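You operate a simulated robot arm through the tools that you are given. There is no shell and no other tool.

You run a simulated robot arm. Do the job below in one go: nothing can be reset, and whatever is moved stays where it is left.

Task
Lock the cake in the LINE 1 lidded box; set the day dial to WED and its slider to PM.
Fine: the cake on the square steel tray; lid on, blue catch turned over it; the cakes in the holder stay.

It is judged by the outcome, as a careful person would: the job done as asked, and still so three seconds after it is handed in. It fails if anything else is knocked over, pushed out of place, dropped, spilled or broken. A push-on lid holds only when it is set on centred and level and pressed home; a screw cap is set on level and turned clockwise until tight.

Robot
A 7-joint arm with a two-finger parallel gripper, fixed in place. Base frame: the origin is at the foot of the arm, x ahead of it, y to its left, z up; the work surface is at about z = 0.83. Readings come in m, degrees, newtons and seconds.
With the tool pointing down near the work surface it reaches from about 0.3 to 0.7 m from the base axis. Its first joint turns from -66.0 to 66.0 degrees. Payload 1.57 kg.
Tool frame: the origin (TCP) lies between the finger pads and is the grasp point; the fingertips stand 0.03 m ahead of it; z points along the fingers, y is the line along which they close. The gripper opens to 0.11 m. The fingers are 0.024 m wide and 0.012 m thick; the gripper's body (0.048 by 0.112 m) begins 0.078 m behind the TCP.
Orientation is that of the tool frame in the base frame, as [roll, pitch, yaw] about the fixed x, y, z axes, in that order (R = Rz(yaw) Ry(pitch) Rx(roll)). With the fingers straight down and closing along the base's y, the tool's x points along the base's -x, its y along +y and its z along -z.

Tools
- The arm moves only by the tool play_rows. Its argument "motion" is a list of rows, each a list of 3 entries, a list of its own where there are three numbers: the closure in counts, from 0 (fully open) to 255 (shut), then the shift along the tool's x, y, z in m, then the turn, a rotation vector about the tool's x, y, z in degrees. In form: [[claw, [x, y, z], [ax, ay, az]], ...]. A call has 1 to 20 rows; each row shifts and turns the commanded pose from where the row before left it, along the tool's axes as they then stand. Rows are played at 5 a second. More than 0.05 m and 8.6 degrees between two rows, or a gripper value outside its range, and nothing of the call is played. A pose out of reach is approached as far as the arm can. The call stops where the force on the tool passes 90 N (or 10 N more than at its start, if that is more) or the arm is blocked; 0.2 s more then pass. Each finger travels about 0.108 m/s and halts on what it meets, pressing with about 34 N; the grip force reading is that of the motor and also rises with nothing between the fingers. The clock runs only during rows and for 0.2 s after the last one: add rows that do not move to give the fingers time. The reply holds the time, the measured pose of the TCP, the force on the tool along the base axes, the opening and the grip force, in the units named above and with some noise, with the torque about the TCP (base axes, N m) and any sound that the robot's microphone picked up.
- Cameras (640 x 400 px; columns grow to the right, rows downward): "scene" is fixed at [0.1525, -0.3997, 1.3791]; the picture's right is [0.82, -0.57, 0.00], its down [-0.46, -0.66, -0.60] and it looks along [0.34, 0.49, -0.80] (base axes); focal length 214 px, centre (320, 200). "wrist" rides on the gripper at [0.07, 0.016, -0.141] in the tool frame; the picture's right is [-0.23, 0.97, 0.00], its down [-0.86, -0.20, -0.48] and it looks along [-0.47, -0.11, 0.88] (tool axes); focal length 222 px, centre (320, 200). There is no depth. A picture from a camera that has moved, and an enlarged one, comes with that camera's place and axes in the base frame and with its lens.
- camera(camera): a new picture of that camera. No time passes.
- close_up(camera, box): a new picture of the part [left, top, right, bottom] of that camera's present view, enlarged. No time passes.
- hand_in(): hands the job in; it is judged then, once.

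Places have to be worked out from the pictures, the camera data and where the tool is seen. Open the gripper and draw the arm clear of the work before you hand the job in, unless the task says otherwise.

The tools are called after "Emit:" by a JSON object that holds its "name" and its "arguments". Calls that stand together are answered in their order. play_rows: Moves the arm, as the interface text tells. Its arguments: {"type":"object","properties":{"motion":{"type":"array","items":{"type":"array"}}},"required":["motion"]} The other tools are called the same way: camera (camera) takes a picture; close_up (camera, box) takes an enlarged picture of a part of a camera's view; hand_in () hands the job in.

At the start:

```text
time_s: 0.0
ee_pos: [0.3251, -0.0509, 1.1683]
ee_rot: [180.0, -0.1, 180.0]
ft_force: [-0.4, 0.5, -0.4]
wrist_torque: [0.0, 0.0, -0.01]
finger_gap: 0.1103
grasp_force: 0.0
```

scene: 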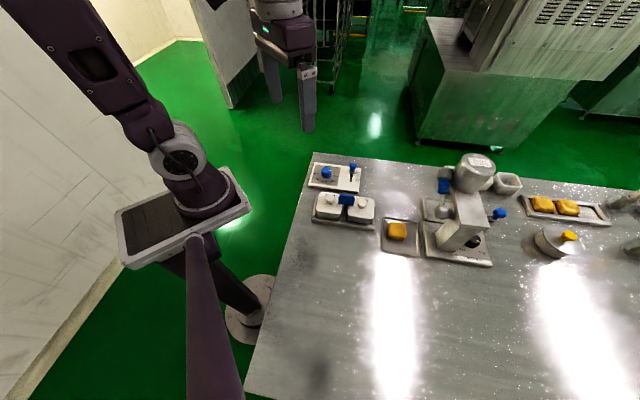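
wrist: 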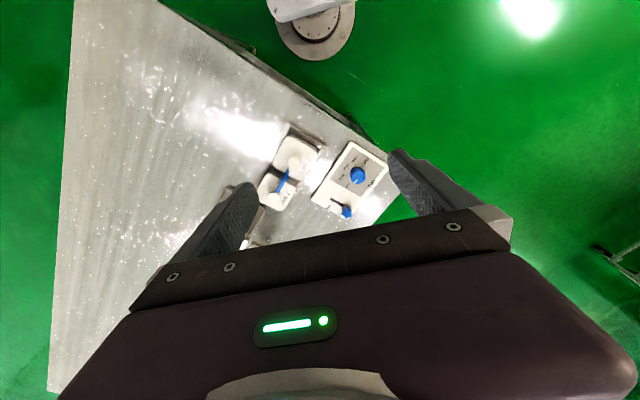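

I'll begin by looking closely at the work area to identify the box, dial, tray and cake.

Emit:
{"name": "close_up", "arguments": {"camera": "scene", "box": [290, 140, 450, 270]}}

Emit:
{"name": "close_up", "arguments": {"camera": "scene", "box": [410, 140, 640, 280]}}

Emit:
{"name": "close_up", "arguments": {"camera": "wrist", "box": [220, 110, 420, 260]}}

```text
3.08 times, centred on (370, 205) of scene
camera zoom: at [0.1525, -0.3997, 1.3791], right [0.82, -0.57, 0.0], down [-0.46, -0.66, -0.6], along [0.34, 0.49, -0.8], focal length 660 px, centre (166, 185)
```

zoom: 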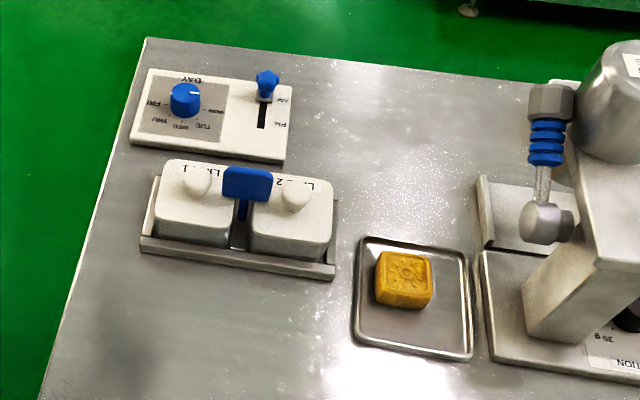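

```text
2.78 times, centred on (525, 210) of scene
camera zoom: at [0.1525, -0.3997, 1.3791], right [0.82, -0.57, 0.0], down [-0.46, -0.66, -0.6], along [0.34, 0.49, -0.8], focal length 597 px, centre (-250, 172)
```

zoom: 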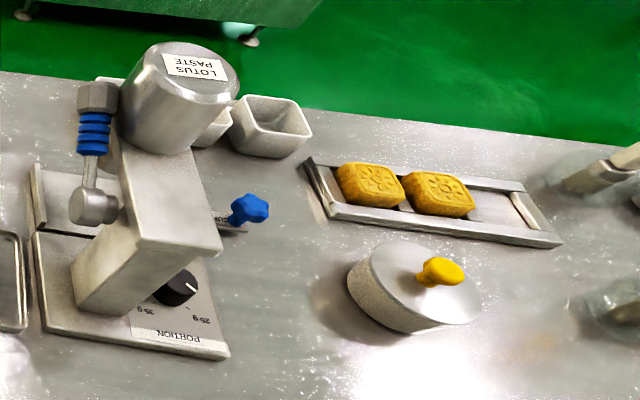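

```text
2.67 times, centred on (320, 185) of wrist
camera zoom: at [0.2542, -0.0332, 1.3088], right [0.23, 0.97, 0.0], down [0.86, -0.2, 0.48], along [0.47, -0.11, -0.88], focal length 592 px, centre (320, 240)
```

zoom: 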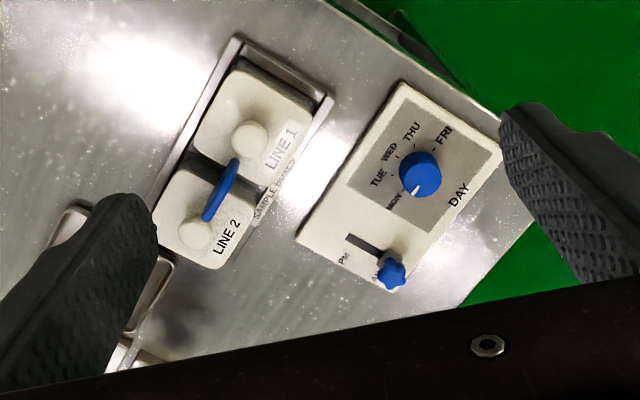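

The pictures show: LINE 1 knob near (0.38,-0.115,0.897), LINE 2 near (0.446,-0.18), with the blue catch between them. The dial is near (0.453,0.003), the slider knob near (0.535,-0.037) and the tray cake near (0.487,-0.286). I'll lower the wrist camera to look at the catch and lids more closely.

Emit:
{"name": "play_rows", "arguments": {"motion": [[0, [0.001, -0.0175, 0.037], [0, 0, 0]], [0, [0.001, -0.0175, 0.037], [0, 0, 0]], [0, [0.001, -0.0175, 0.037], [0, 0, 0]], [0, [0.001, -0.0175, 0.037], [0, 0, 0]], [0, [0, 0, 0], [0, 0, 0]]]}}

Emit:
{"name": "camera", "arguments": {"camera": "wrist"}}

Emit:
{"name": "camera", "arguments": {"camera": "scene"}}

```text
time_s: 1.2
ee_pos: [0.3211, -0.1185, 1.0201]
ee_rot: [-180.0, -0.1, 180.0]
ft_force: [-0.5, 0.2, -0.1]
wrist_torque: [0.01, -0.01, 0.01]
finger_gap: 0.1101
grasp_force: 0.1
```

```text
taken
camera wrist: at [0.2508, -0.1005, 1.1608], right [0.23, 0.97, 0.0], down [0.86, -0.2, 0.48], along [0.47, -0.11, -0.88], focal length 222 px, centre (320, 200)
```

wrist: 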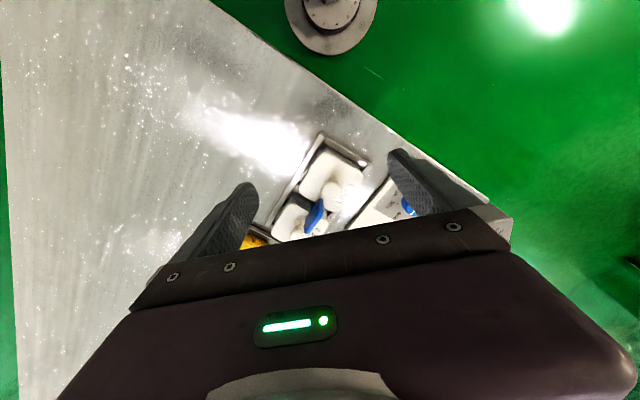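

```text
taken
```

scene: 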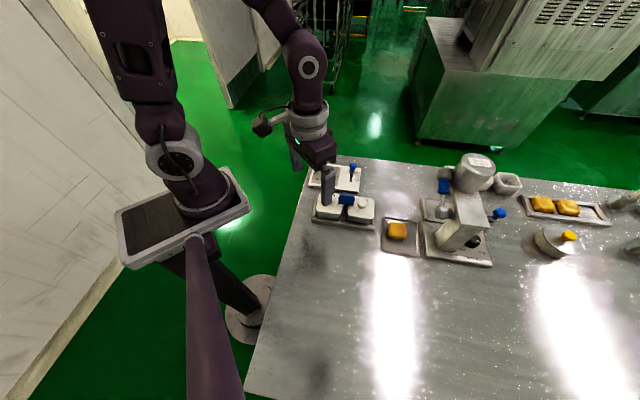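

The boxes are just above the gripper's edge in the wrist view. I'll enlarge that region.

Emit:
{"name": "close_up", "arguments": {"camera": "wrist", "box": [250, 120, 430, 245]}}

Emit:
{"name": "close_up", "arguments": {"camera": "scene", "box": [295, 150, 395, 240]}}

```text
3.20 times, centred on (340, 182) of wrist
camera zoom: at [0.2508, -0.1005, 1.1608], right [0.23, 0.97, 0.0], down [0.86, -0.2, 0.48], along [0.47, -0.11, -0.88], focal length 711 px, centre (256, 256)
```

zoom: 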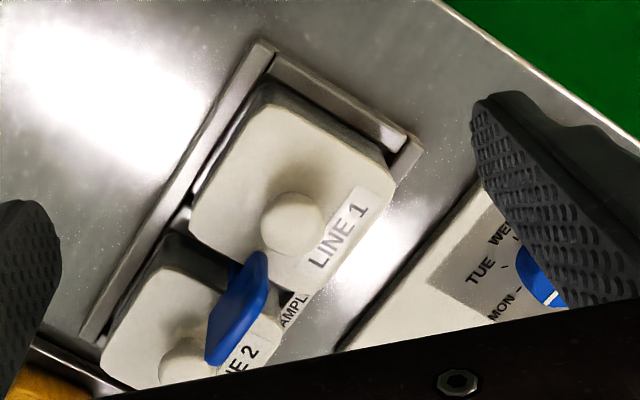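

```text
4.44 times, centred on (345, 195) of scene
camera zoom: at [0.1525, -0.3998, 1.3791], right [0.82, -0.57, 0.0], down [-0.46, -0.66, -0.6], along [0.34, 0.49, -0.8], focal length 953 px, centre (209, 222)
```

zoom: 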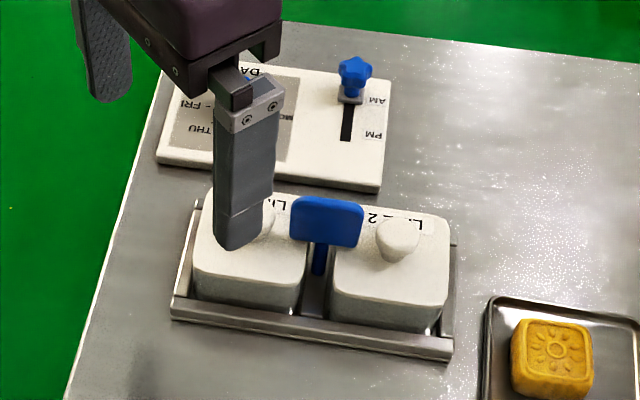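

Enlarged pictures stay sharp, so I'll zoom hard on the catch from both cameras to see how it works.

Emit:
{"name": "close_up", "arguments": {"camera": "scene", "box": [328, 183, 378, 228]}}

Emit:
{"name": "close_up", "arguments": {"camera": "wrist", "box": [280, 180, 350, 240]}}

```text
8.89 times, centred on (353, 206) of scene
camera zoom: at [0.1525, -0.3998, 1.3791], right [0.82, -0.57, 0.0], down [-0.46, -0.66, -0.6], along [0.34, 0.49, -0.8], focal length 1906 px, centre (27, 151)
```

zoom: 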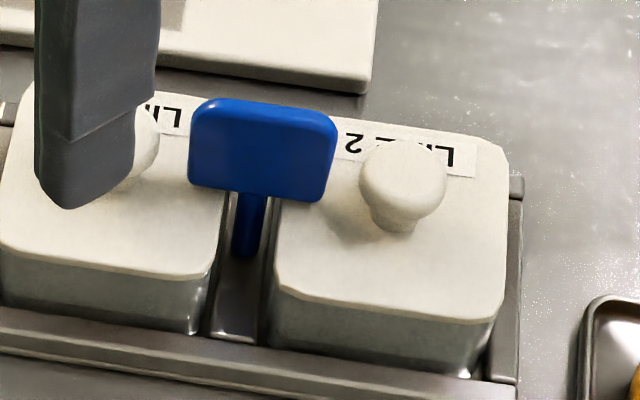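

```text
6.67 times, centred on (315, 210) of wrist
camera zoom: at [0.2508, -0.1005, 1.1608], right [0.23, 0.97, 0.0], down [0.86, -0.2, 0.48], along [0.47, -0.11, -0.88], focal length 1481 px, centre (353, 133)
```

zoom: 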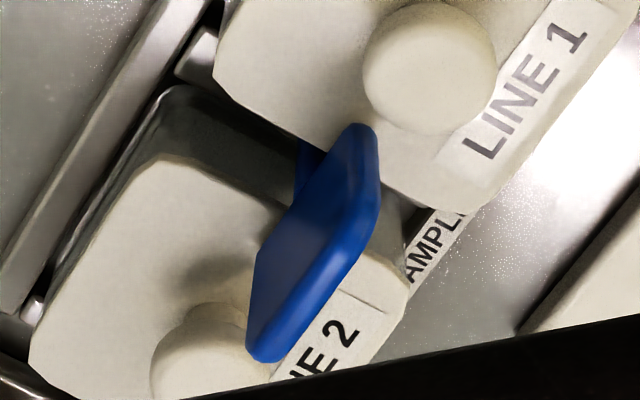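

The catch reads as an upright plate about 0.042 m long. It sits on a vertical post midway between the boxes at about (0.414,-0.148), and its lower edge lies just over both lids. I'll raise the arm, turn it 45° to match the table's axes, and look straight down on the boxes.

Emit:
{"name": "play_rows", "arguments": {"motion": [[0, [0, 0, -0.045], [0, 0, 0]], [0, [-0.02, -0.014, -0.04], [0, 0, 0]], [0, [-0.035, -0.025, -0.015], [0, 0, 0]], [0, [-0.038, -0.026, 0], [0, 0, 0]], [0, [-0.037, -0.025, 0], [0, 0, 0]], [0, [0, 0, 0], [0, 0, 7.5]], [0, [0, 0, 0], [0, 0, 7.5]], [0, [0, 0, 0], [0, 0, 7.5]], [0, [0, 0, 0], [0, 0, 7.5]], [0, [0, 0, 0], [0, 0, 7.5]], [0, [0, 0, 0], [0, 0, 7.5]], [0, [0, 0, 0], [0, 0, 0]]]}}

Emit:
{"name": "camera", "arguments": {"camera": "wrist"}}

Emit:
{"name": "camera", "arguments": {"camera": "scene"}}

```text
time_s: 3.8
ee_pos: [0.4509, -0.2115, 1.12]
ee_rot: [180.0, 0.0, 134.9]
ft_force: [0.6, 0.1, 0.0]
wrist_torque: [-0.02, 0.06, -0.01]
finger_gap: 0.11
grasp_force: 0.0
```

```text
taken
camera wrist: at [0.4125, -0.1484, 1.2608], right [0.85, 0.53, 0.0], down [0.46, -0.75, 0.48], along [0.25, -0.41, -0.88], focal length 222 px, centre (320, 200)
```

wrist: 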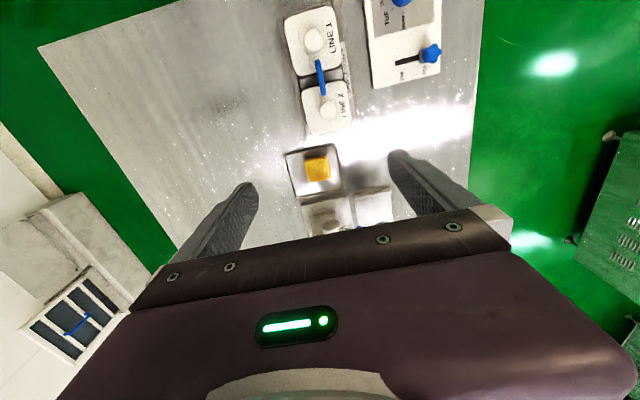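

```text
taken
```

scene: 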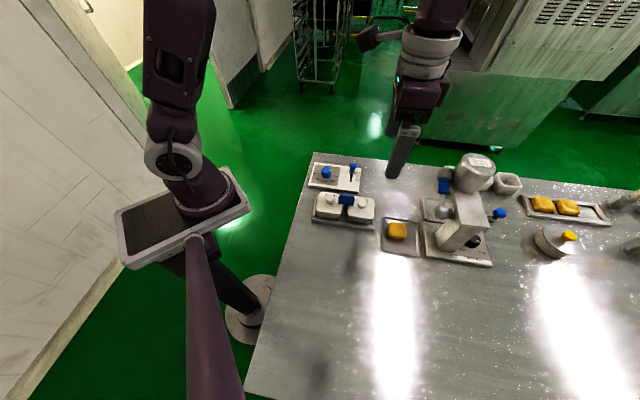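

Good view from above: the post, both lids, the dial panel and the tray are all visible. I'll zoom in on each.

Emit:
{"name": "close_up", "arguments": {"camera": "wrist", "box": [270, 0, 370, 140]}}

Emit:
{"name": "close_up", "arguments": {"camera": "wrist", "box": [350, 0, 460, 100]}}

Emit:
{"name": "close_up", "arguments": {"camera": "wrist", "box": [280, 135, 400, 240]}}

Emit:
{"name": "close_up", "arguments": {"camera": "scene", "box": [300, 155, 400, 235]}}

```text
2.86 times, centred on (320, 70) of wrist
camera zoom: at [0.4125, -0.1484, 1.2608], right [0.85, 0.53, 0.0], down [0.46, -0.75, 0.48], along [0.25, -0.41, -0.88], focal length 635 px, centre (320, 571)
```

zoom: 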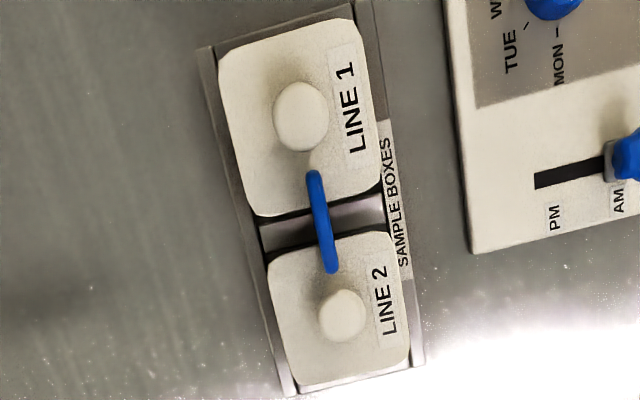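

```text
4.00 times, centred on (405, 50) of wrist
camera zoom: at [0.4125, -0.1484, 1.2608], right [0.85, 0.53, 0.0], down [0.46, -0.75, 0.48], along [0.25, -0.41, -0.88], focal length 888 px, centre (-20, 800)
```

zoom: 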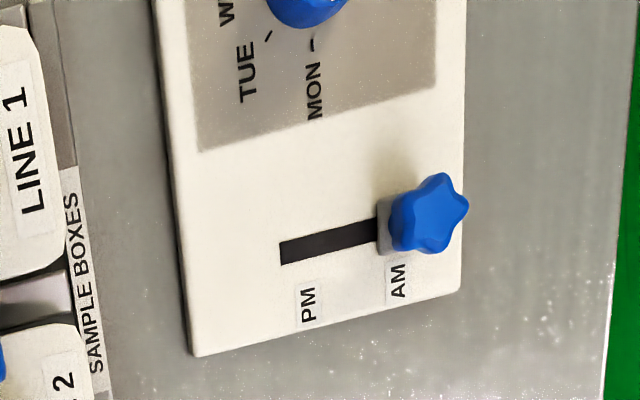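

```text
3.81 times, centred on (340, 188) of wrist
camera zoom: at [0.4125, -0.1484, 1.2608], right [0.85, 0.53, 0.0], down [0.46, -0.75, 0.48], along [0.25, -0.41, -0.88], focal length 846 px, centre (244, 248)
```

zoom: 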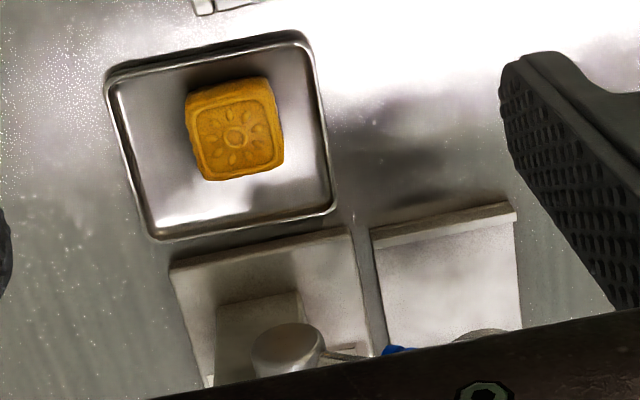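

```text
5.00 times, centred on (350, 195) of scene
camera zoom: at [0.1525, -0.3997, 1.3791], right [0.82, -0.57, 0.0], down [-0.46, -0.66, -0.6], along [0.34, 0.49, -0.8], focal length 1072 px, centre (170, 225)
```

zoom: 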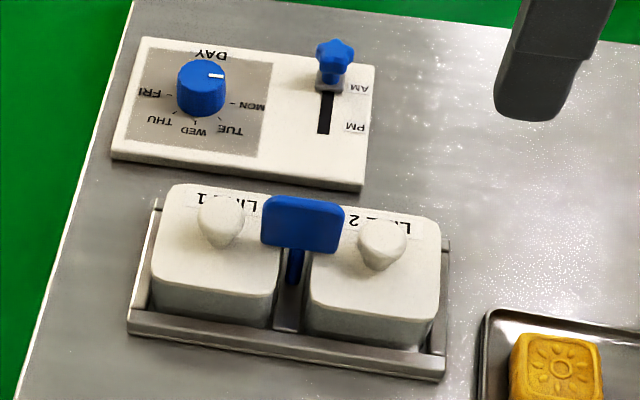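

From above, the plate runs along the table's "right" axis, centred at about (0.414,-0.148), with z from about 0.885 to 0.932. It overlaps each lid by about 1 cm, so it has to be turned 90° to free LINE 1. I'll bring the half-open gripper to just above the plate and check the alignment.

Emit:
{"name": "play_rows", "arguments": {"motion": [[140, [0.024, 0.006, 0.025], [0, 0, 0]], [140, [0.024, 0.006, 0.035], [0, 0, 0]], [140, [0.0234, 0.0067, 0.035], [0, 0, 0]], [140, [0, 0, 0.035], [0, 0, 0]], [140, [0, 0, 0], [0, 0, 0]]]}}

Emit:
{"name": "close_up", "arguments": {"camera": "wrist", "box": [230, 100, 410, 240]}}

Emit:
{"name": "close_up", "arguments": {"camera": "scene", "box": [300, 140, 400, 235]}}

```text
time_s: 5.0
ee_pos: [0.4129, -0.1488, 0.9926]
ee_rot: [180.0, 0.0, 135.1]
ft_force: [0.2, 0.2, -0.2]
wrist_torque: [0.0, 0.01, -0.01]
finger_gap: 0.0497
grasp_force: 0.1
```

```text
2.86 times, centred on (320, 170) of wrist
camera zoom: at [0.3741, -0.0858, 1.1331], right [0.85, 0.53, 0.0], down [0.46, -0.75, 0.48], along [0.25, -0.41, -0.88], focal length 635 px, centre (320, 286)
```

zoom: 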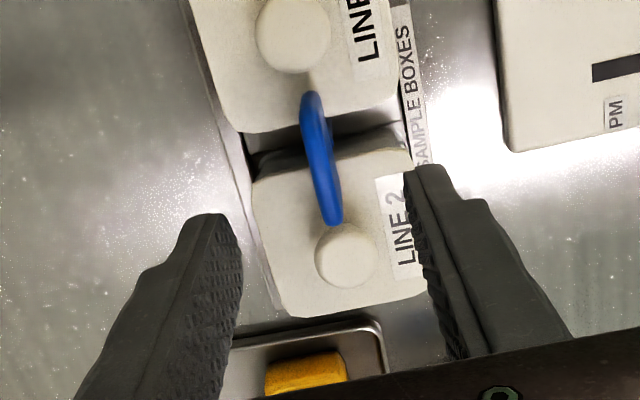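

```text
4.21 times, centred on (350, 188) of scene
camera zoom: at [0.1525, -0.3997, 1.3791], right [0.82, -0.57, 0.0], down [-0.46, -0.66, -0.6], along [0.34, 0.49, -0.8], focal length 903 px, centre (194, 253)
```

zoom: 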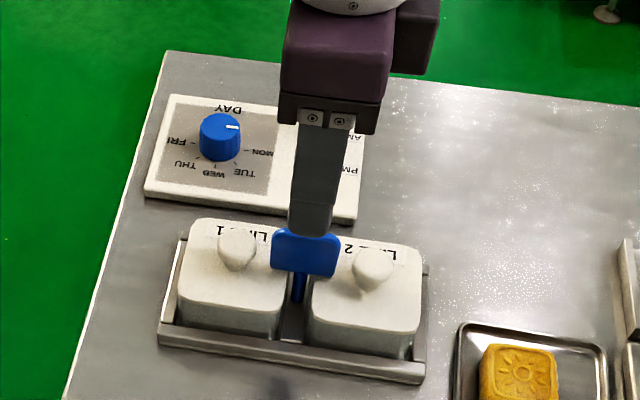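

Tips are straddling the plate with the plate top at about z = 0.922, and I'm about 1.5 mm low along the table's "away" axis. I'll correct that, go down to z ≈ 0.935 and close on the plate.

Emit:
{"name": "play_rows", "arguments": {"motion": [[140, [0, 0.0015, 0.03], [0, 0, 0]], [140, [0, 0, 0.0276], [0, 0, 0]], [140, [0, 0, 0], [0, 0, 0]], [255, [0, 0, 0], [0, 0, 0]], [255, [0, 0, 0], [0, 0, 0]], [255, [0, 0, 0], [0, 0, 0]], [255, [0, 0, 0], [0, 0, 0]]]}}

Emit:
{"name": "close_up", "arguments": {"camera": "scene", "box": [300, 140, 400, 235]}}

Emit:
{"name": "close_up", "arguments": {"camera": "wrist", "box": [230, 100, 410, 240]}}

```text
time_s: 6.6
ee_pos: [0.4128, -0.1467, 0.9324]
ee_rot: [-179.8, -0.1, 134.9]
ft_force: [-19.4, -21.9, -14.8]
wrist_torque: [-0.79, -0.16, 0.03]
finger_gap: 0.0075
grasp_force: 26.7
```

```text
4.21 times, centred on (350, 188) of scene
camera zoom: at [0.1521, -0.4004, 1.3789], right [0.82, -0.57, 0.0], down [-0.46, -0.66, -0.6], along [0.34, 0.49, -0.8], focal length 903 px, centre (194, 253)
```

zoom: 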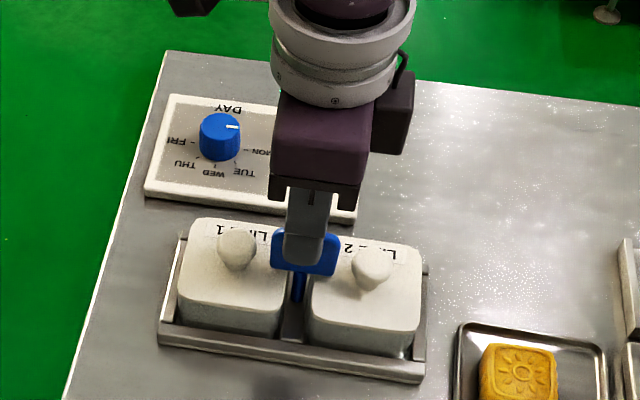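

```text
2.86 times, centred on (320, 170) of wrist
camera zoom: at [0.3745, -0.0848, 1.0748], right [0.85, 0.53, 0.0], down [0.46, -0.75, 0.48], along [0.25, -0.41, -0.88], focal length 635 px, centre (320, 286)
```

zoom: 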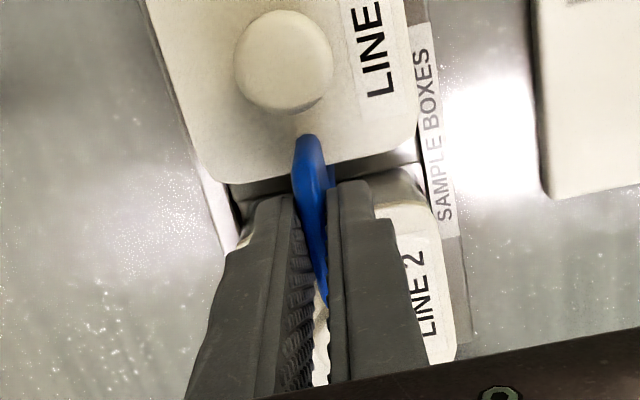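

The plate is gripped (gap 7.5 mm), but there is about 29 N of side load along the "away" axis. I'll shift back 1.5 mm to relieve it before turning.

Emit:
{"name": "play_rows", "arguments": {"motion": [[255, [0, -0.001, 0], [0, 0, 0]], [255, [0, -0.0005, 0], [0, 0, 0]], [255, [0, 0, 0], [0, 0, 0]]]}}

```text
time_s: 7.4
ee_pos: [0.4122, -0.1475, 0.9338]
ee_rot: [180.0, 0.0, 135.1]
ft_force: [-19.6, -11.7, 22.0]
wrist_torque: [-0.34, 0.56, -0.06]
finger_gap: 0.0077
grasp_force: 26.4
```

The side load has dropped to about 22 N along the same axis. I'll ease a little further and re-read.

Emit:
{"name": "play_rows", "arguments": {"motion": [[255, [0, -0.0015, 0], [0, 0, 0]], [255, [0, 0, 0], [0, 0, 0]], [255, [0, 0, 0], [0, 0, 0]]]}}

```text
time_s: 8.2
ee_pos: [0.4144, -0.1463, 0.9321]
ee_rot: [179.9, 0.2, 135.2]
ft_force: [-3.5, 4.4, 19.0]
wrist_torque: [0.19, 0.33, 0.01]
finger_gap: 0.0075
grasp_force: 26.5
```

Side load is nearly gone. I'll try a small counter-clockwise turn (seen from above) to see whether the catch moves freely.

Emit:
{"name": "play_rows", "arguments": {"motion": [[255, [0, 0, -0.0005], [0, 0, -5]], [255, [0, 0, 0], [0, 0, -5]], [255, [0, 0, 0], [0, 0, -5]], [255, [0, 0, 0], [0, 0, 0]]]}}

Emit:
{"name": "close_up", "arguments": {"camera": "scene", "box": [300, 140, 400, 235]}}

```text
time_s: 9.2
ee_pos: [0.4129, -0.1468, 0.9327]
ee_rot: [180.0, 0.1, 150.1]
ft_force: [1.9, 15.4, 22.8]
wrist_torque: [0.29, -0.06, 0.05]
finger_gap: 0.0073
grasp_force: 27.0
```

```text
4.21 times, centred on (350, 188) of scene
camera zoom: at [0.1522, -0.3992, 1.3793], right [0.82, -0.57, 0.0], down [-0.46, -0.66, -0.6], along [0.34, 0.49, -0.8], focal length 903 px, centre (194, 253)
```

zoom: 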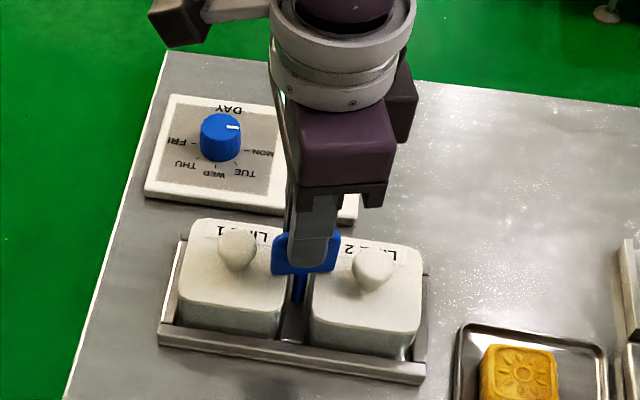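

The torque about the post stays small (0.05 N m) and the plate looks to be turning with the gripper. I'll continue the turn towards 90°.

Emit:
{"name": "play_rows", "arguments": {"motion": [[255, [0, 0, 0], [0, 0, -7.5]], [255, [0, 0, 0], [0, 0, -7.5]], [255, [0, 0, 0], [0, 0, -7.5]], [255, [0, 0, 0], [0, 0, -7.5]], [255, [0, 0, 0], [0, 0, 0]]]}}

Emit:
{"name": "close_up", "arguments": {"camera": "scene", "box": [300, 140, 400, 235]}}

Emit:
{"name": "close_up", "arguments": {"camera": "wrist", "box": [230, 100, 410, 240]}}

```text
time_s: 10.4
ee_pos: [0.4127, -0.1494, 0.9325]
ee_rot: [-179.9, 0.1, -180.0]
ft_force: [3.6, 5.1, 19.3]
wrist_torque: [0.2, -0.17, 0.02]
finger_gap: 0.0074
grasp_force: 27.2
```

```text
4.21 times, centred on (350, 188) of scene
camera zoom: at [0.1523, -0.3995, 1.3792], right [0.82, -0.57, 0.0], down [-0.46, -0.66, -0.6], along [0.34, 0.49, -0.8], focal length 903 px, centre (194, 253)
```

zoom: 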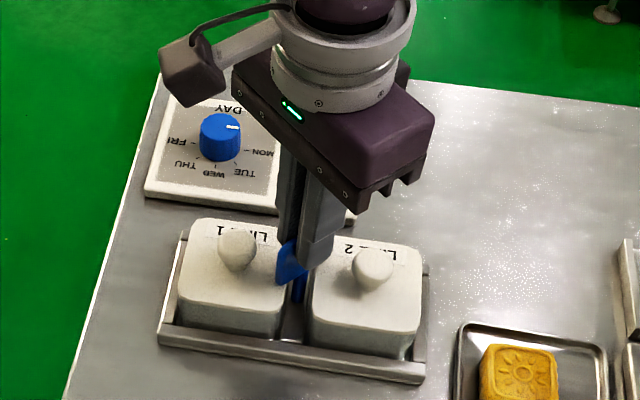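

```text
2.86 times, centred on (320, 170) of wrist
camera zoom: at [0.3413, -0.1307, 1.0737], right [0.23, 0.97, 0.0], down [0.85, -0.2, 0.48], along [0.47, -0.11, -0.88], focal length 635 px, centre (320, 286)
```

zoom: 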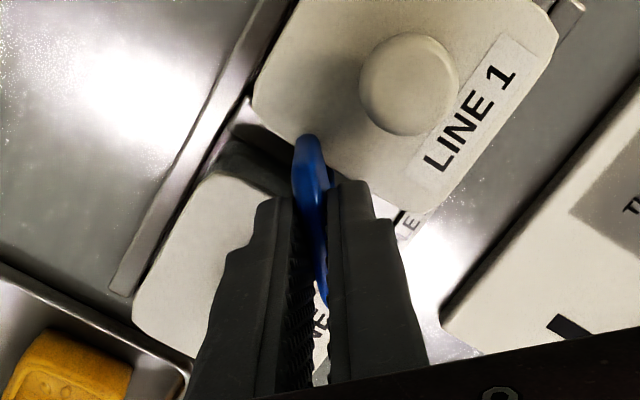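

The catch is at 45° and turning freely. I'll complete the remaining 45°.

Emit:
{"name": "play_rows", "arguments": {"motion": [[255, [0, 0, 0], [0, 0, -7.5]], [255, [0, 0, 0], [0, 0, -7.5]], [255, [0, 0, 0], [0, 0, -7.5]], [255, [0, 0, 0], [0, 0, -7.5]], [255, [0, 0, 0], [0, 0, -7.5]], [255, [0, 0, 0], [0, 0, -7.5]], [255, [0, 0, 0], [0, 0, 0]]]}}

Emit:
{"name": "close_up", "arguments": {"camera": "scene", "box": [300, 140, 400, 235]}}

Emit:
{"name": "close_up", "arguments": {"camera": "wrist", "box": [230, 100, 410, 240]}}

```text
time_s: 12.0
ee_pos: [0.4124, -0.1505, 0.9321]
ee_rot: [-179.9, 0.1, -134.9]
ft_force: [17.4, -26.6, -9.2]
wrist_torque: [-0.44, -0.2, -0.09]
finger_gap: 0.0073
grasp_force: 26.6
```

```text
4.21 times, centred on (350, 188) of scene
camera zoom: at [0.153, -0.4005, 1.3788], right [0.82, -0.57, 0.0], down [-0.46, -0.66, -0.6], along [0.34, 0.49, -0.8], focal length 903 px, centre (194, 253)
```

zoom: 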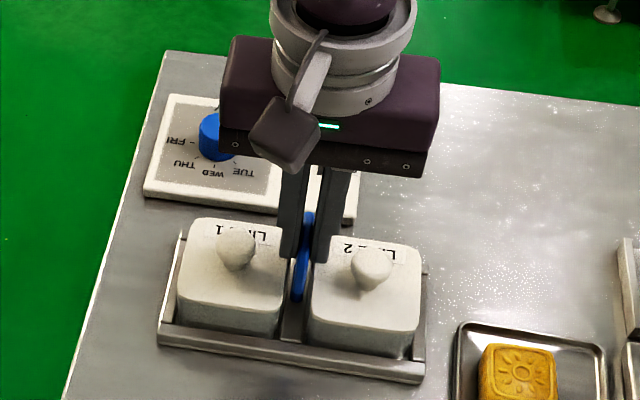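

```text
2.86 times, centred on (320, 170) of wrist
camera zoom: at [0.3508, -0.186, 1.0734], right [-0.53, 0.85, 0.0], down [0.74, 0.46, 0.48], along [0.41, 0.25, -0.88], focal length 635 px, centre (320, 286)
```

zoom: 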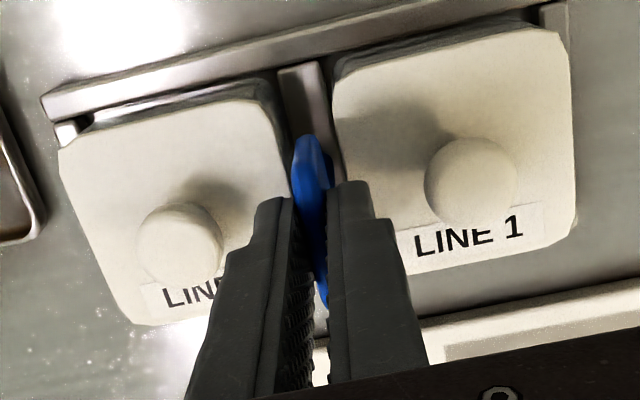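

The catch now lies along the gap and clears both lids. I'll open just enough to release it without touching the knobs, then lift clear and look.

Emit:
{"name": "play_rows", "arguments": {"motion": [[215, [0, 0, 0], [0, 0, 0]], [195, [0, 0, 0], [0, 0, 0]], [195, [0, 0, -0.015], [0, 0, 0]], [195, [0, 0, -0.035], [0, 0, 0]], [195, [0, 0, -0.045], [0, 0, 0]], [120, [0, 0, -0.045], [0, 0, 0]], [120, [0, 0, 0], [0, 0, 0]]]}}

Emit:
{"name": "camera", "arguments": {"camera": "wrist"}}

Emit:
{"name": "close_up", "arguments": {"camera": "scene", "box": [300, 150, 400, 235]}}

```text
time_s: 13.6
ee_pos: [0.4133, -0.1475, 1.0725]
ee_rot: [180.0, 0.1, -135.0]
ft_force: [0.0, 0.4, 1.1]
wrist_torque: [0.0, 0.0, -0.02]
finger_gap: 0.058
grasp_force: 0.1
```

```text
taken
camera wrist: at [0.3519, -0.184, 1.2135], right [-0.53, 0.85, 0.0], down [0.75, 0.46, 0.48], along [0.41, 0.25, -0.88], focal length 222 px, centre (320, 200)
```

wrist: 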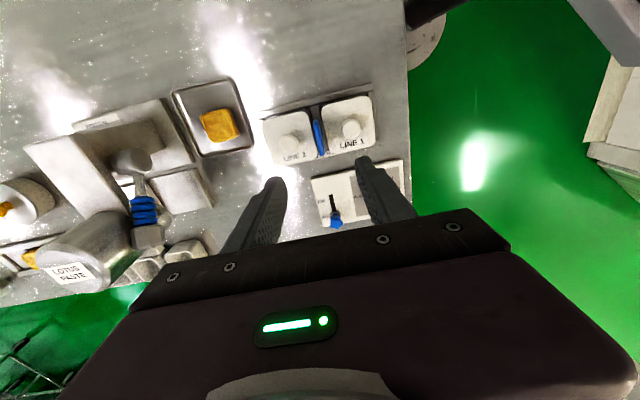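

```text
4.71 times, centred on (350, 192) of scene
camera zoom: at [0.1524, -0.3997, 1.3791], right [0.82, -0.57, 0.0], down [-0.46, -0.66, -0.6], along [0.34, 0.49, -0.8], focal length 1009 px, centre (179, 235)
```

zoom: 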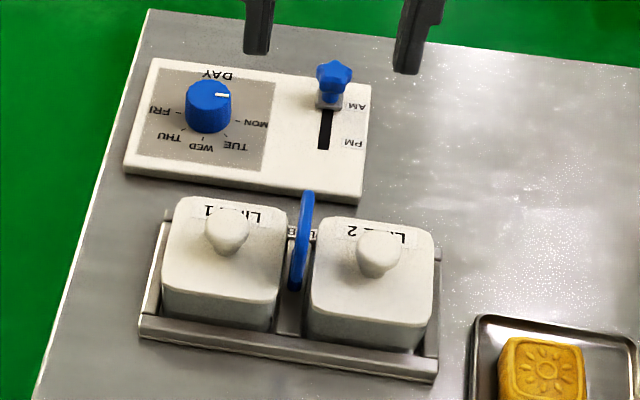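

The catch stands clear of both lids. Next I'll locate knob 1 and the LINE 1 lid edges precisely from this viewpoint.

Emit:
{"name": "close_up", "arguments": {"camera": "wrist", "box": [255, 75, 395, 170]}}

Emit:
{"name": "close_up", "arguments": {"camera": "scene", "box": [318, 180, 378, 232]}}

```text
4.21 times, centred on (325, 122) of wrist
camera zoom: at [0.3519, -0.184, 1.2135], right [-0.53, 0.85, 0.0], down [0.75, 0.46, 0.48], along [0.41, 0.25, -0.88], focal length 935 px, centre (299, 526)
```

zoom: 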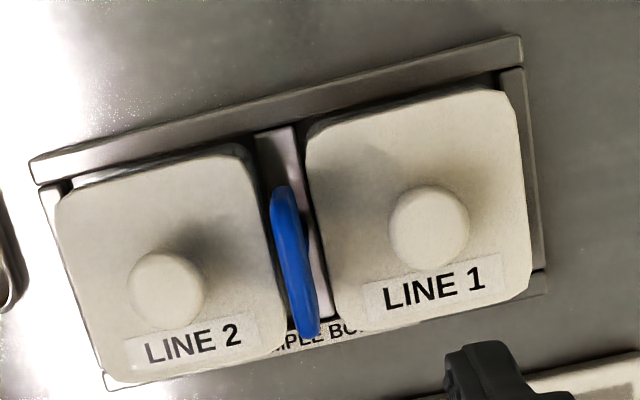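

```text
7.69 times, centred on (348, 206) of scene
camera zoom: at [0.1524, -0.3997, 1.3791], right [0.82, -0.57, 0.0], down [-0.46, -0.66, -0.6], along [0.34, 0.49, -0.8], focal length 1650 px, centre (105, 154)
```

zoom: 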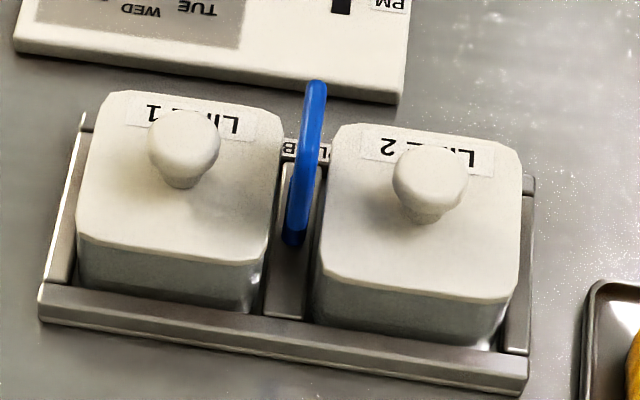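

Knob 1's head is at about (0.382,-0.117), z ≈ 0.90, about 26 mm across; the lid top is near z = 0.877. I'll turn back 90° so the fingers close away from the catch, and come down to just above the knob.

Emit:
{"name": "play_rows", "arguments": {"motion": [[120, [0, 0, 0], [0, 0, 7.5]], [120, [0, 0, 0], [0, 0, 7.5]], [120, [0, 0, 0], [0, 0, 7.5]], [120, [0, 0, 0], [0, 0, 7.5]], [120, [0, 0, 0], [0, 0, 7.5]], [120, [0, 0, 0], [0, 0, 7.5]], [120, [0, 0, 0], [0, 0, 7.5]], [120, [0, 0, 0], [0, 0, 7.5]], [120, [0, 0, 0], [0, 0, 7.5]], [120, [0, 0, 0], [0, 0, 7.5]], [120, [0, 0, 0], [0, 0, 7.5]], [120, [0, 0, 0], [0, 0, 7.5]], [130, [0.022, 0, 0.03], [0, 0, 0]], [130, [0.0221, 0, 0.04], [0, 0, 0]], [130, [0, 0, 0.0425], [0, 0, 0]], [130, [0, 0, 0], [0, 0, 0]]]}}

Emit:
{"name": "close_up", "arguments": {"camera": "wrist", "box": [230, 100, 410, 240]}}

Emit:
{"name": "close_up", "arguments": {"camera": "scene", "box": [300, 140, 400, 235]}}

```text
time_s: 17.0
ee_pos: [0.3815, -0.118, 0.9586]
ee_rot: [180.0, 0.1, 135.0]
ft_force: [0.5, 0.6, 0.1]
wrist_torque: [-0.01, 0.01, 0.0]
finger_gap: 0.0541
grasp_force: 0.1
```

```text
2.86 times, centred on (320, 170) of wrist
camera zoom: at [0.3423, -0.0567, 1.1002], right [0.85, 0.53, 0.0], down [0.46, -0.75, 0.48], along [0.25, -0.41, -0.88], focal length 635 px, centre (320, 286)
```

zoom: 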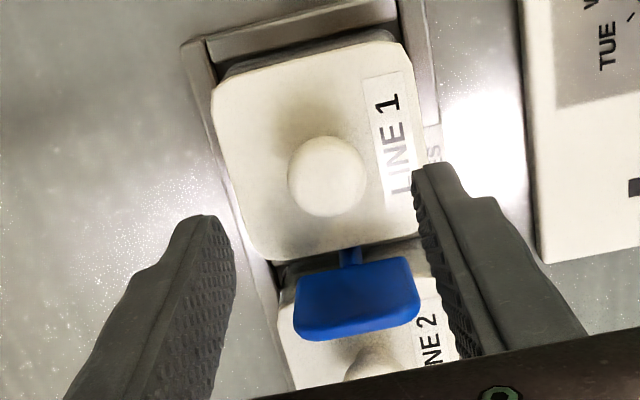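

```text
4.21 times, centred on (350, 188) of scene
camera zoom: at [0.1525, -0.3997, 1.3791], right [0.82, -0.57, 0.0], down [-0.46, -0.66, -0.6], along [0.34, 0.49, -0.8], focal length 903 px, centre (194, 253)
```

zoom: 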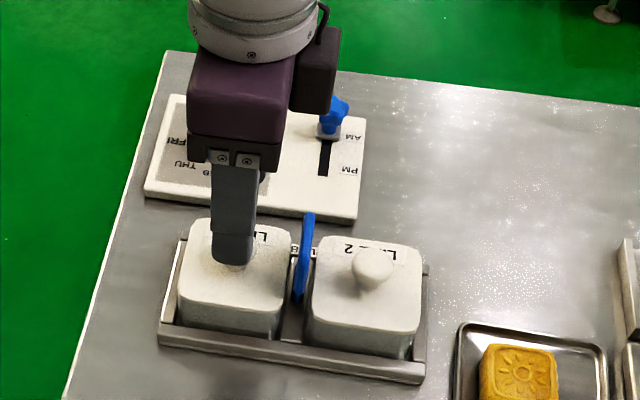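

The knob is nearly centred between the fingers, so I'll make a 2 mm correction, lower until the tips are under the head's widest part, and close.

Emit:
{"name": "play_rows", "arguments": {"motion": [[130, [0.002, 0.0015, 0.015], [0, 0, 0]], [130, [0, 0, 0.02], [0, 0, 0]], [130, [0, 0, 0.0096], [0, 0, 0]], [130, [0, 0, 0], [0, 0, 0]], [255, [0, 0, 0], [0, 0, 0]], [255, [0, 0, 0], [0, 0, 0]], [255, [0, 0, 0], [0, 0, 0]], [255, [0, 0, 0], [0, 0, 0]]]}}

Emit:
{"name": "close_up", "arguments": {"camera": "wrist", "box": [230, 100, 410, 240]}}

Emit:
{"name": "close_up", "arguments": {"camera": "scene", "box": [318, 170, 378, 232]}}

```text
time_s: 18.8
ee_pos: [0.3805, -0.1169, 0.9149]
ee_rot: [180.0, -0.1, 135.0]
ft_force: [-0.4, 0.4, -0.8]
wrist_torque: [-0.06, -0.04, -0.02]
finger_gap: 0.0242
grasp_force: 34.2
heard: snap
```

```text
2.86 times, centred on (320, 170) of wrist
camera zoom: at [0.3417, -0.054, 1.0559], right [0.85, 0.53, 0.0], down [0.46, -0.75, 0.48], along [0.25, -0.41, -0.88], focal length 635 px, centre (320, 286)
```

zoom: 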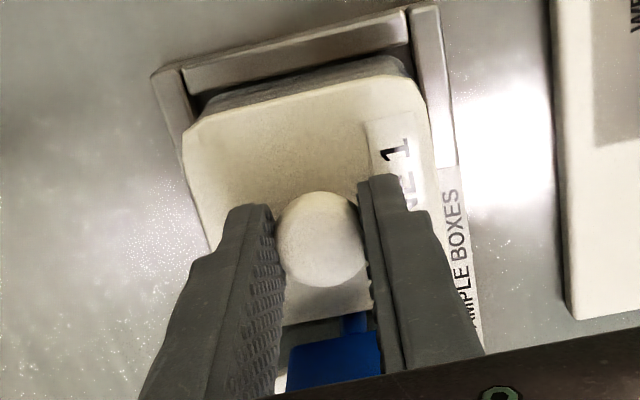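

```text
6.45 times, centred on (348, 201) of scene
camera zoom: at [0.1525, -0.3997, 1.3791], right [0.82, -0.57, 0.0], down [-0.46, -0.66, -0.6], along [0.34, 0.49, -0.8], focal length 1384 px, centre (139, 194)
```

zoom: 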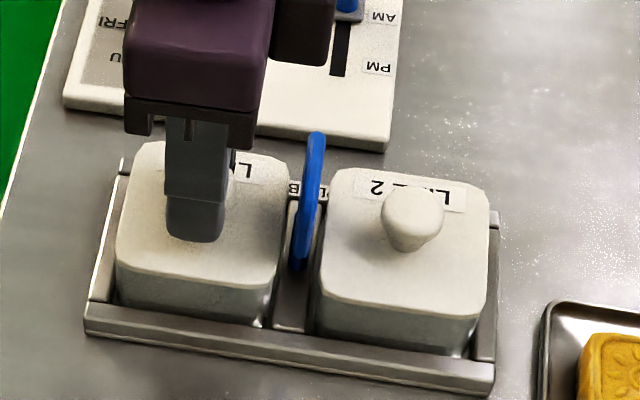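

The knob is held (gap 24 mm, 34 N) and a snap was heard, so the lid has let go of the box. I'll lift it straight up slowly.

Emit:
{"name": "play_rows", "arguments": {"motion": [[255, [0, 0, -0.005], [0, 0, 0]], [255, [0, 0, -0.005], [0, 0, 0]], [255, [0, 0, -0.01], [0, 0, 0]], [255, [0, 0, -0.02], [0, 0, 0]], [255, [0, 0, -0.03], [0, 0, 0]], [255, [0, 0, -0.03], [0, 0, 0]], [255, [0, 0, 0], [0, 0, 0]]]}}

Emit:
{"name": "camera", "arguments": {"camera": "wrist"}}

Emit:
{"name": "close_up", "arguments": {"camera": "scene", "box": [300, 140, 400, 235]}}

```text
time_s: 20.4
ee_pos: [0.3807, -0.1131, 1.0159]
ee_rot: [-179.9, 0.1, 135.0]
ft_force: [0.2, 0.2, -0.2]
wrist_torque: [0.0, -0.03, 0.0]
finger_gap: 0.0242
grasp_force: 33.6
```

```text
taken
camera wrist: at [0.3414, -0.0508, 1.1572], right [0.85, 0.53, 0.0], down [0.46, -0.75, 0.48], along [0.25, -0.41, -0.88], focal length 222 px, centre (320, 200)
```

wrist: 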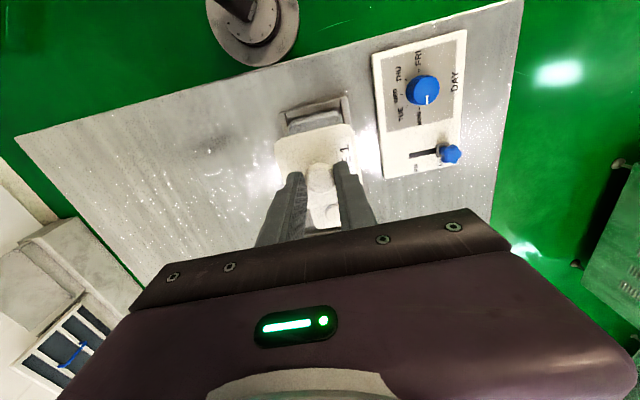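

```text
4.21 times, centred on (350, 188) of scene
camera zoom: at [0.1524, -0.3997, 1.3791], right [0.82, -0.57, 0.0], down [-0.46, -0.66, -0.6], along [0.34, 0.49, -0.8], focal length 903 px, centre (194, 253)
```

zoom: 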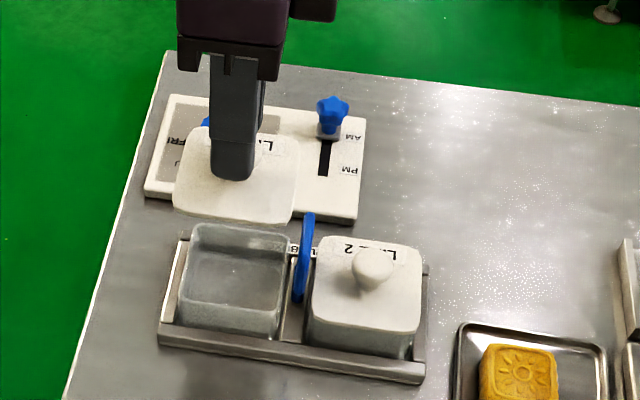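

The lid came up cleanly and the LINE 1 box is open and empty, still in its holder. I'll measure the box and the held lid.

Emit:
{"name": "close_up", "arguments": {"camera": "scene", "box": [318, 160, 378, 232]}}

Emit:
{"name": "close_up", "arguments": {"camera": "wrist", "box": [250, 80, 390, 240]}}

```text
5.56 times, centred on (348, 196) of scene
camera zoom: at [0.1524, -0.3997, 1.3791], right [0.82, -0.57, 0.0], down [-0.46, -0.66, -0.6], along [0.34, 0.49, -0.8], focal length 1192 px, centre (164, 222)
```

zoom: 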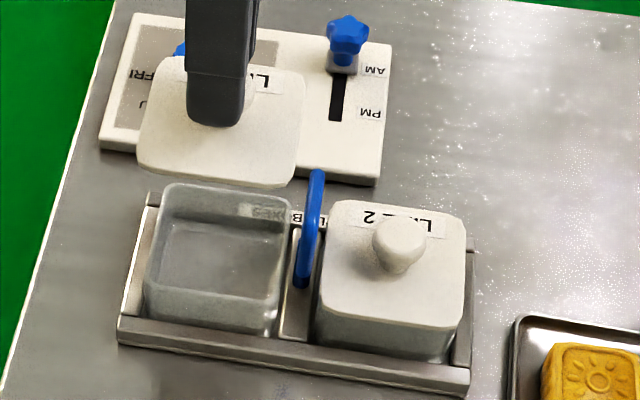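

```text
2.50 times, centred on (320, 160) of wrist
camera zoom: at [0.3414, -0.0508, 1.1572], right [0.85, 0.53, 0.0], down [0.46, -0.75, 0.48], along [0.25, -0.41, -0.88], focal length 555 px, centre (320, 300)
```

zoom: 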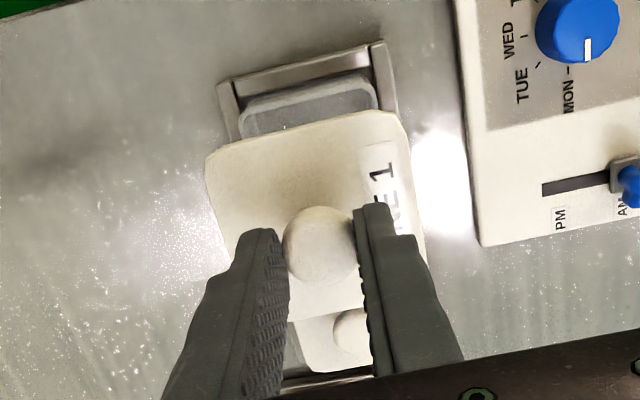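

The lid hangs level. I'll carry it over the holder to clear table in front of it (about (0.325,-0.24)) and start lowering.

Emit:
{"name": "play_rows", "arguments": {"motion": [[255, [-0.0125, -0.032, 0], [0, 0, 0]], [255, [-0.0125, -0.032, 0], [0, 0, 0]], [255, [-0.0125, -0.032, 0], [0, 0, 0]], [255, [-0.0125, -0.032, 0], [0, 0, 0]], [255, [0, 0, 0.03], [0, 0, 0]], [255, [0, 0, 0.03], [0, 0, 0]], [255, [0, 0, 0.03], [0, 0, 0]], [255, [0, 0, 0.02], [0, 0, 0]], [255, [0, 0, 0], [0, 0, 0]]]}}

Emit:
{"name": "close_up", "arguments": {"camera": "scene", "box": [270, 170, 400, 280]}}

```text
time_s: 22.4
ee_pos: [0.3252, -0.2411, 0.9045]
ee_rot: [-179.9, 0.0, 135.1]
ft_force: [0.3, 0.3, -0.3]
wrist_torque: [-0.01, -0.04, -0.02]
finger_gap: 0.0241
grasp_force: 33.9
```

```text
3.64 times, centred on (335, 225) of scene
camera zoom: at [0.1525, -0.3998, 1.3791], right [0.82, -0.57, 0.0], down [-0.46, -0.66, -0.6], along [0.34, 0.49, -0.8], focal length 780 px, centre (266, 109)
```

zoom: 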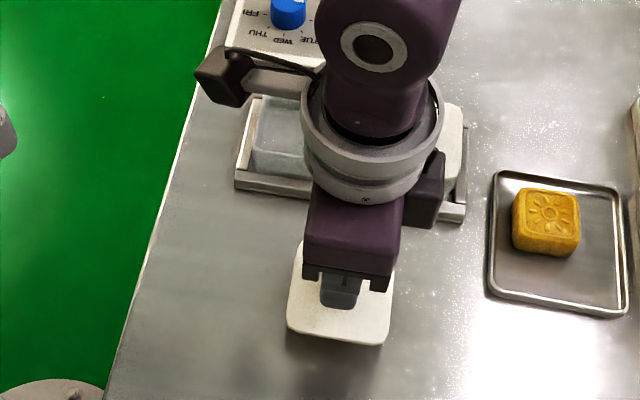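

No contact yet at z = 0.9045. I'll lower in small steps and watch the force.

Emit:
{"name": "play_rows", "arguments": {"motion": [[255, [0, 0, 0.005], [0, 0, 0]], [255, [0, 0, 0.004], [0, 0, 0]], [255, [0, 0, 0.003], [0, 0, 0]], [255, [0, 0, 0], [0, 0, 0]]]}}

Emit:
{"name": "close_up", "arguments": {"camera": "scene", "box": [310, 225, 370, 275]}}

```text
time_s: 23.4
ee_pos: [0.3255, -0.2414, 0.8936]
ee_rot: [-180.0, 0.0, 135.0]
ft_force: [0.1, -0.8, 0.0]
wrist_torque: [-0.02, 0.02, -0.01]
finger_gap: 0.0243
grasp_force: 33.8
```

```text
8.00 times, centred on (340, 250) of scene
camera zoom: at [0.1525, -0.3997, 1.3791], right [0.82, -0.57, 0.0], down [-0.46, -0.66, -0.6], along [0.34, 0.49, -0.8], focal length 1716 px, centre (160, -200)
```

zoom: 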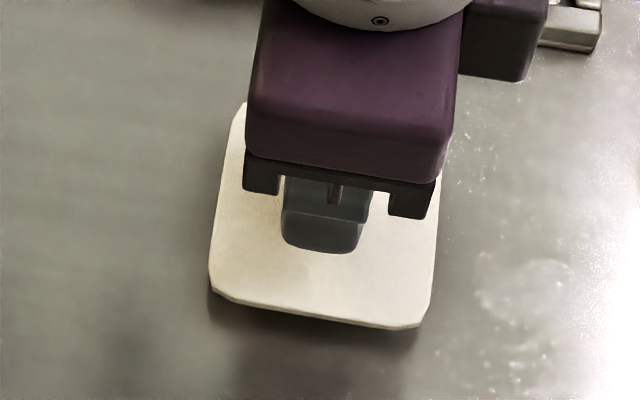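

The lid is a thin plate still about 1–2 cm above the table, going by the shadow. Continuing down in small steps.

Emit:
{"name": "play_rows", "arguments": {"motion": [[255, [0, 0, 0.003], [0, 0, 0]], [255, [0, 0, 0.003], [0, 0, 0]], [255, [0, 0, 0.002], [0, 0, 0]], [255, [0, 0, 0], [0, 0, 0]]]}}

Emit:
{"name": "close_up", "arguments": {"camera": "scene", "box": [310, 225, 370, 275]}}

```text
time_s: 24.4
ee_pos: [0.3273, -0.2407, 0.885]
ee_rot: [180.0, 0.1, 135.0]
ft_force: [-1.1, 0.0, 20.0]
wrist_torque: [0.2, 0.01, 0.02]
finger_gap: 0.0244
grasp_force: 33.7
```

```text
8.00 times, centred on (340, 250) of scene
camera zoom: at [0.1522, -0.3996, 1.3792], right [0.82, -0.57, 0.0], down [-0.46, -0.66, -0.6], along [0.34, 0.49, -0.8], focal length 1716 px, centre (160, -200)
```

zoom: 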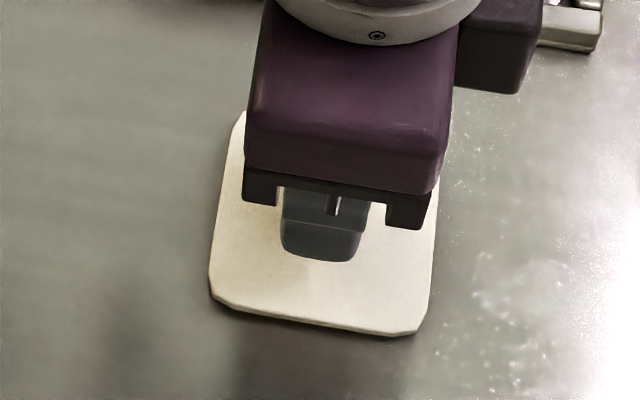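

Contact: 20 N upward at z = 0.885, so the lid is resting on the table. I'll relax slightly, open the fingers, and rise clear.

Emit:
{"name": "play_rows", "arguments": {"motion": [[255, [0, 0, -0.0005], [0, 0, 0]], [190, [0, 0, 0], [0, 0, 0]], [130, [0, 0, 0], [0, 0, 0]], [130, [0, 0, 0], [0, 0, 0]], [130, [0, 0, -0.02], [0, 0, 0]], [130, [0, 0, -0.04], [0, 0, 0]], [130, [0, 0, -0.05], [0, 0, 0]], [130, [0, 0, -0.04], [0, 0, 0]], [130, [0, 0, 0], [0, 0, 0]]]}}

Emit:
{"name": "camera", "arguments": {"camera": "wrist"}}

Emit:
{"name": "camera", "arguments": {"camera": "scene"}}

```text
time_s: 26.4
ee_pos: [0.3256, -0.2397, 1.0368]
ee_rot: [180.0, 0.0, 135.0]
ft_force: [0.1, -0.7, 0.3]
wrist_torque: [0.01, 0.03, 0.0]
finger_gap: 0.054
grasp_force: 0.0
```

```text
taken
camera wrist: at [0.2862, -0.1781, 1.1778], right [0.85, 0.53, 0.0], down [0.46, -0.75, 0.48], along [0.25, -0.41, -0.88], focal length 222 px, centre (320, 200)
```

wrist: 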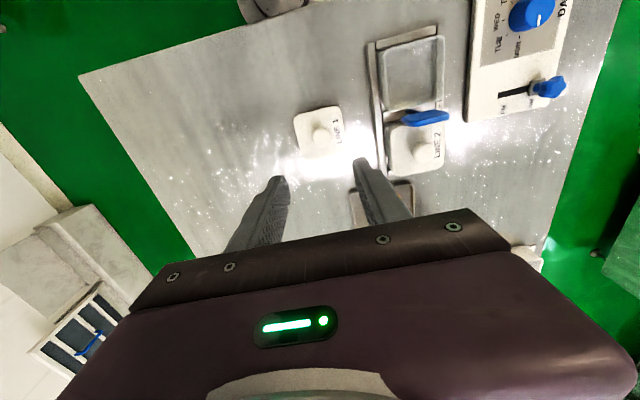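

```text
taken
```

scene: 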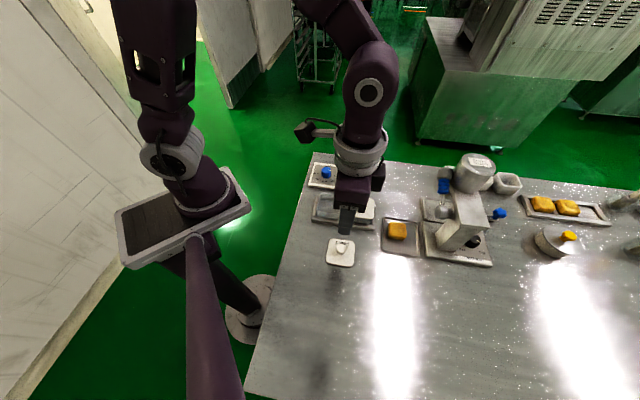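

The lid rests flat on the table. I'll enlarge the open box and the lid to measure the inside of the box.

Emit:
{"name": "close_up", "arguments": {"camera": "wrist", "box": [360, 20, 470, 130]}}

Emit:
{"name": "close_up", "arguments": {"camera": "wrist", "box": [270, 90, 370, 180]}}

Emit:
{"name": "close_up", "arguments": {"camera": "scene", "box": [370, 200, 440, 260]}}

```text
3.64 times, centred on (415, 75) of wrist
camera zoom: at [0.2862, -0.1781, 1.1778], right [0.85, 0.53, 0.0], down [0.46, -0.75, 0.48], along [0.25, -0.41, -0.88], focal length 808 px, centre (-26, 654)
```

zoom: 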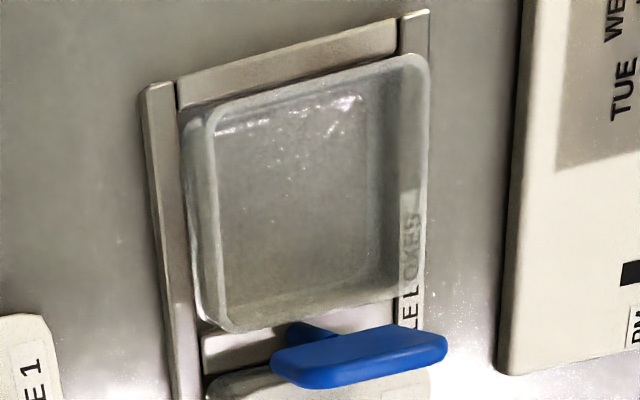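

```text
4.44 times, centred on (320, 135) of wrist
camera zoom: at [0.2862, -0.1781, 1.1778], right [0.85, 0.53, 0.0], down [0.46, -0.75, 0.48], along [0.25, -0.41, -0.88], focal length 987 px, centre (320, 489)
```

zoom: 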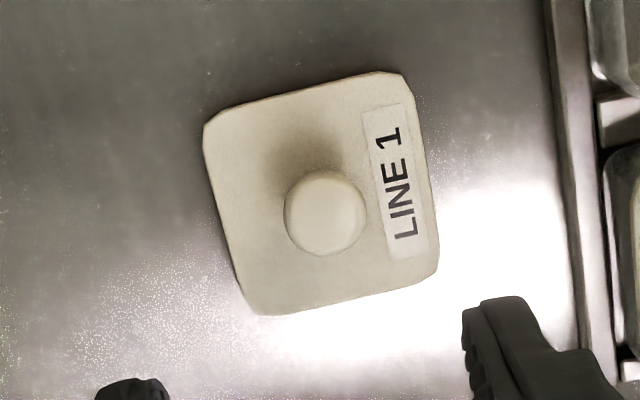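

```text
6.67 times, centred on (405, 230) of scene
camera zoom: at [0.1524, -0.3997, 1.3791], right [0.82, -0.57, 0.0], down [-0.46, -0.66, -0.6], along [0.34, 0.49, -0.8], focal length 1430 px, centre (-247, 0)
```

zoom: 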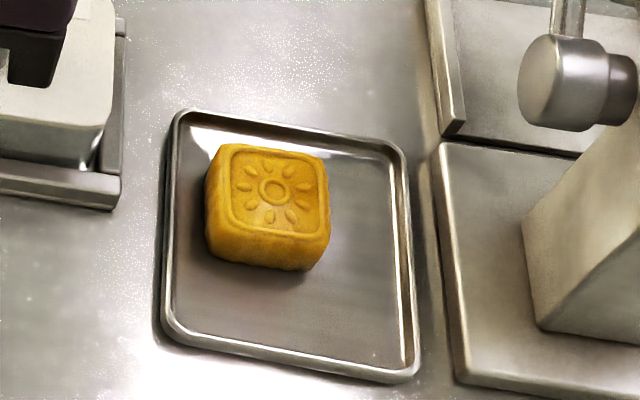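

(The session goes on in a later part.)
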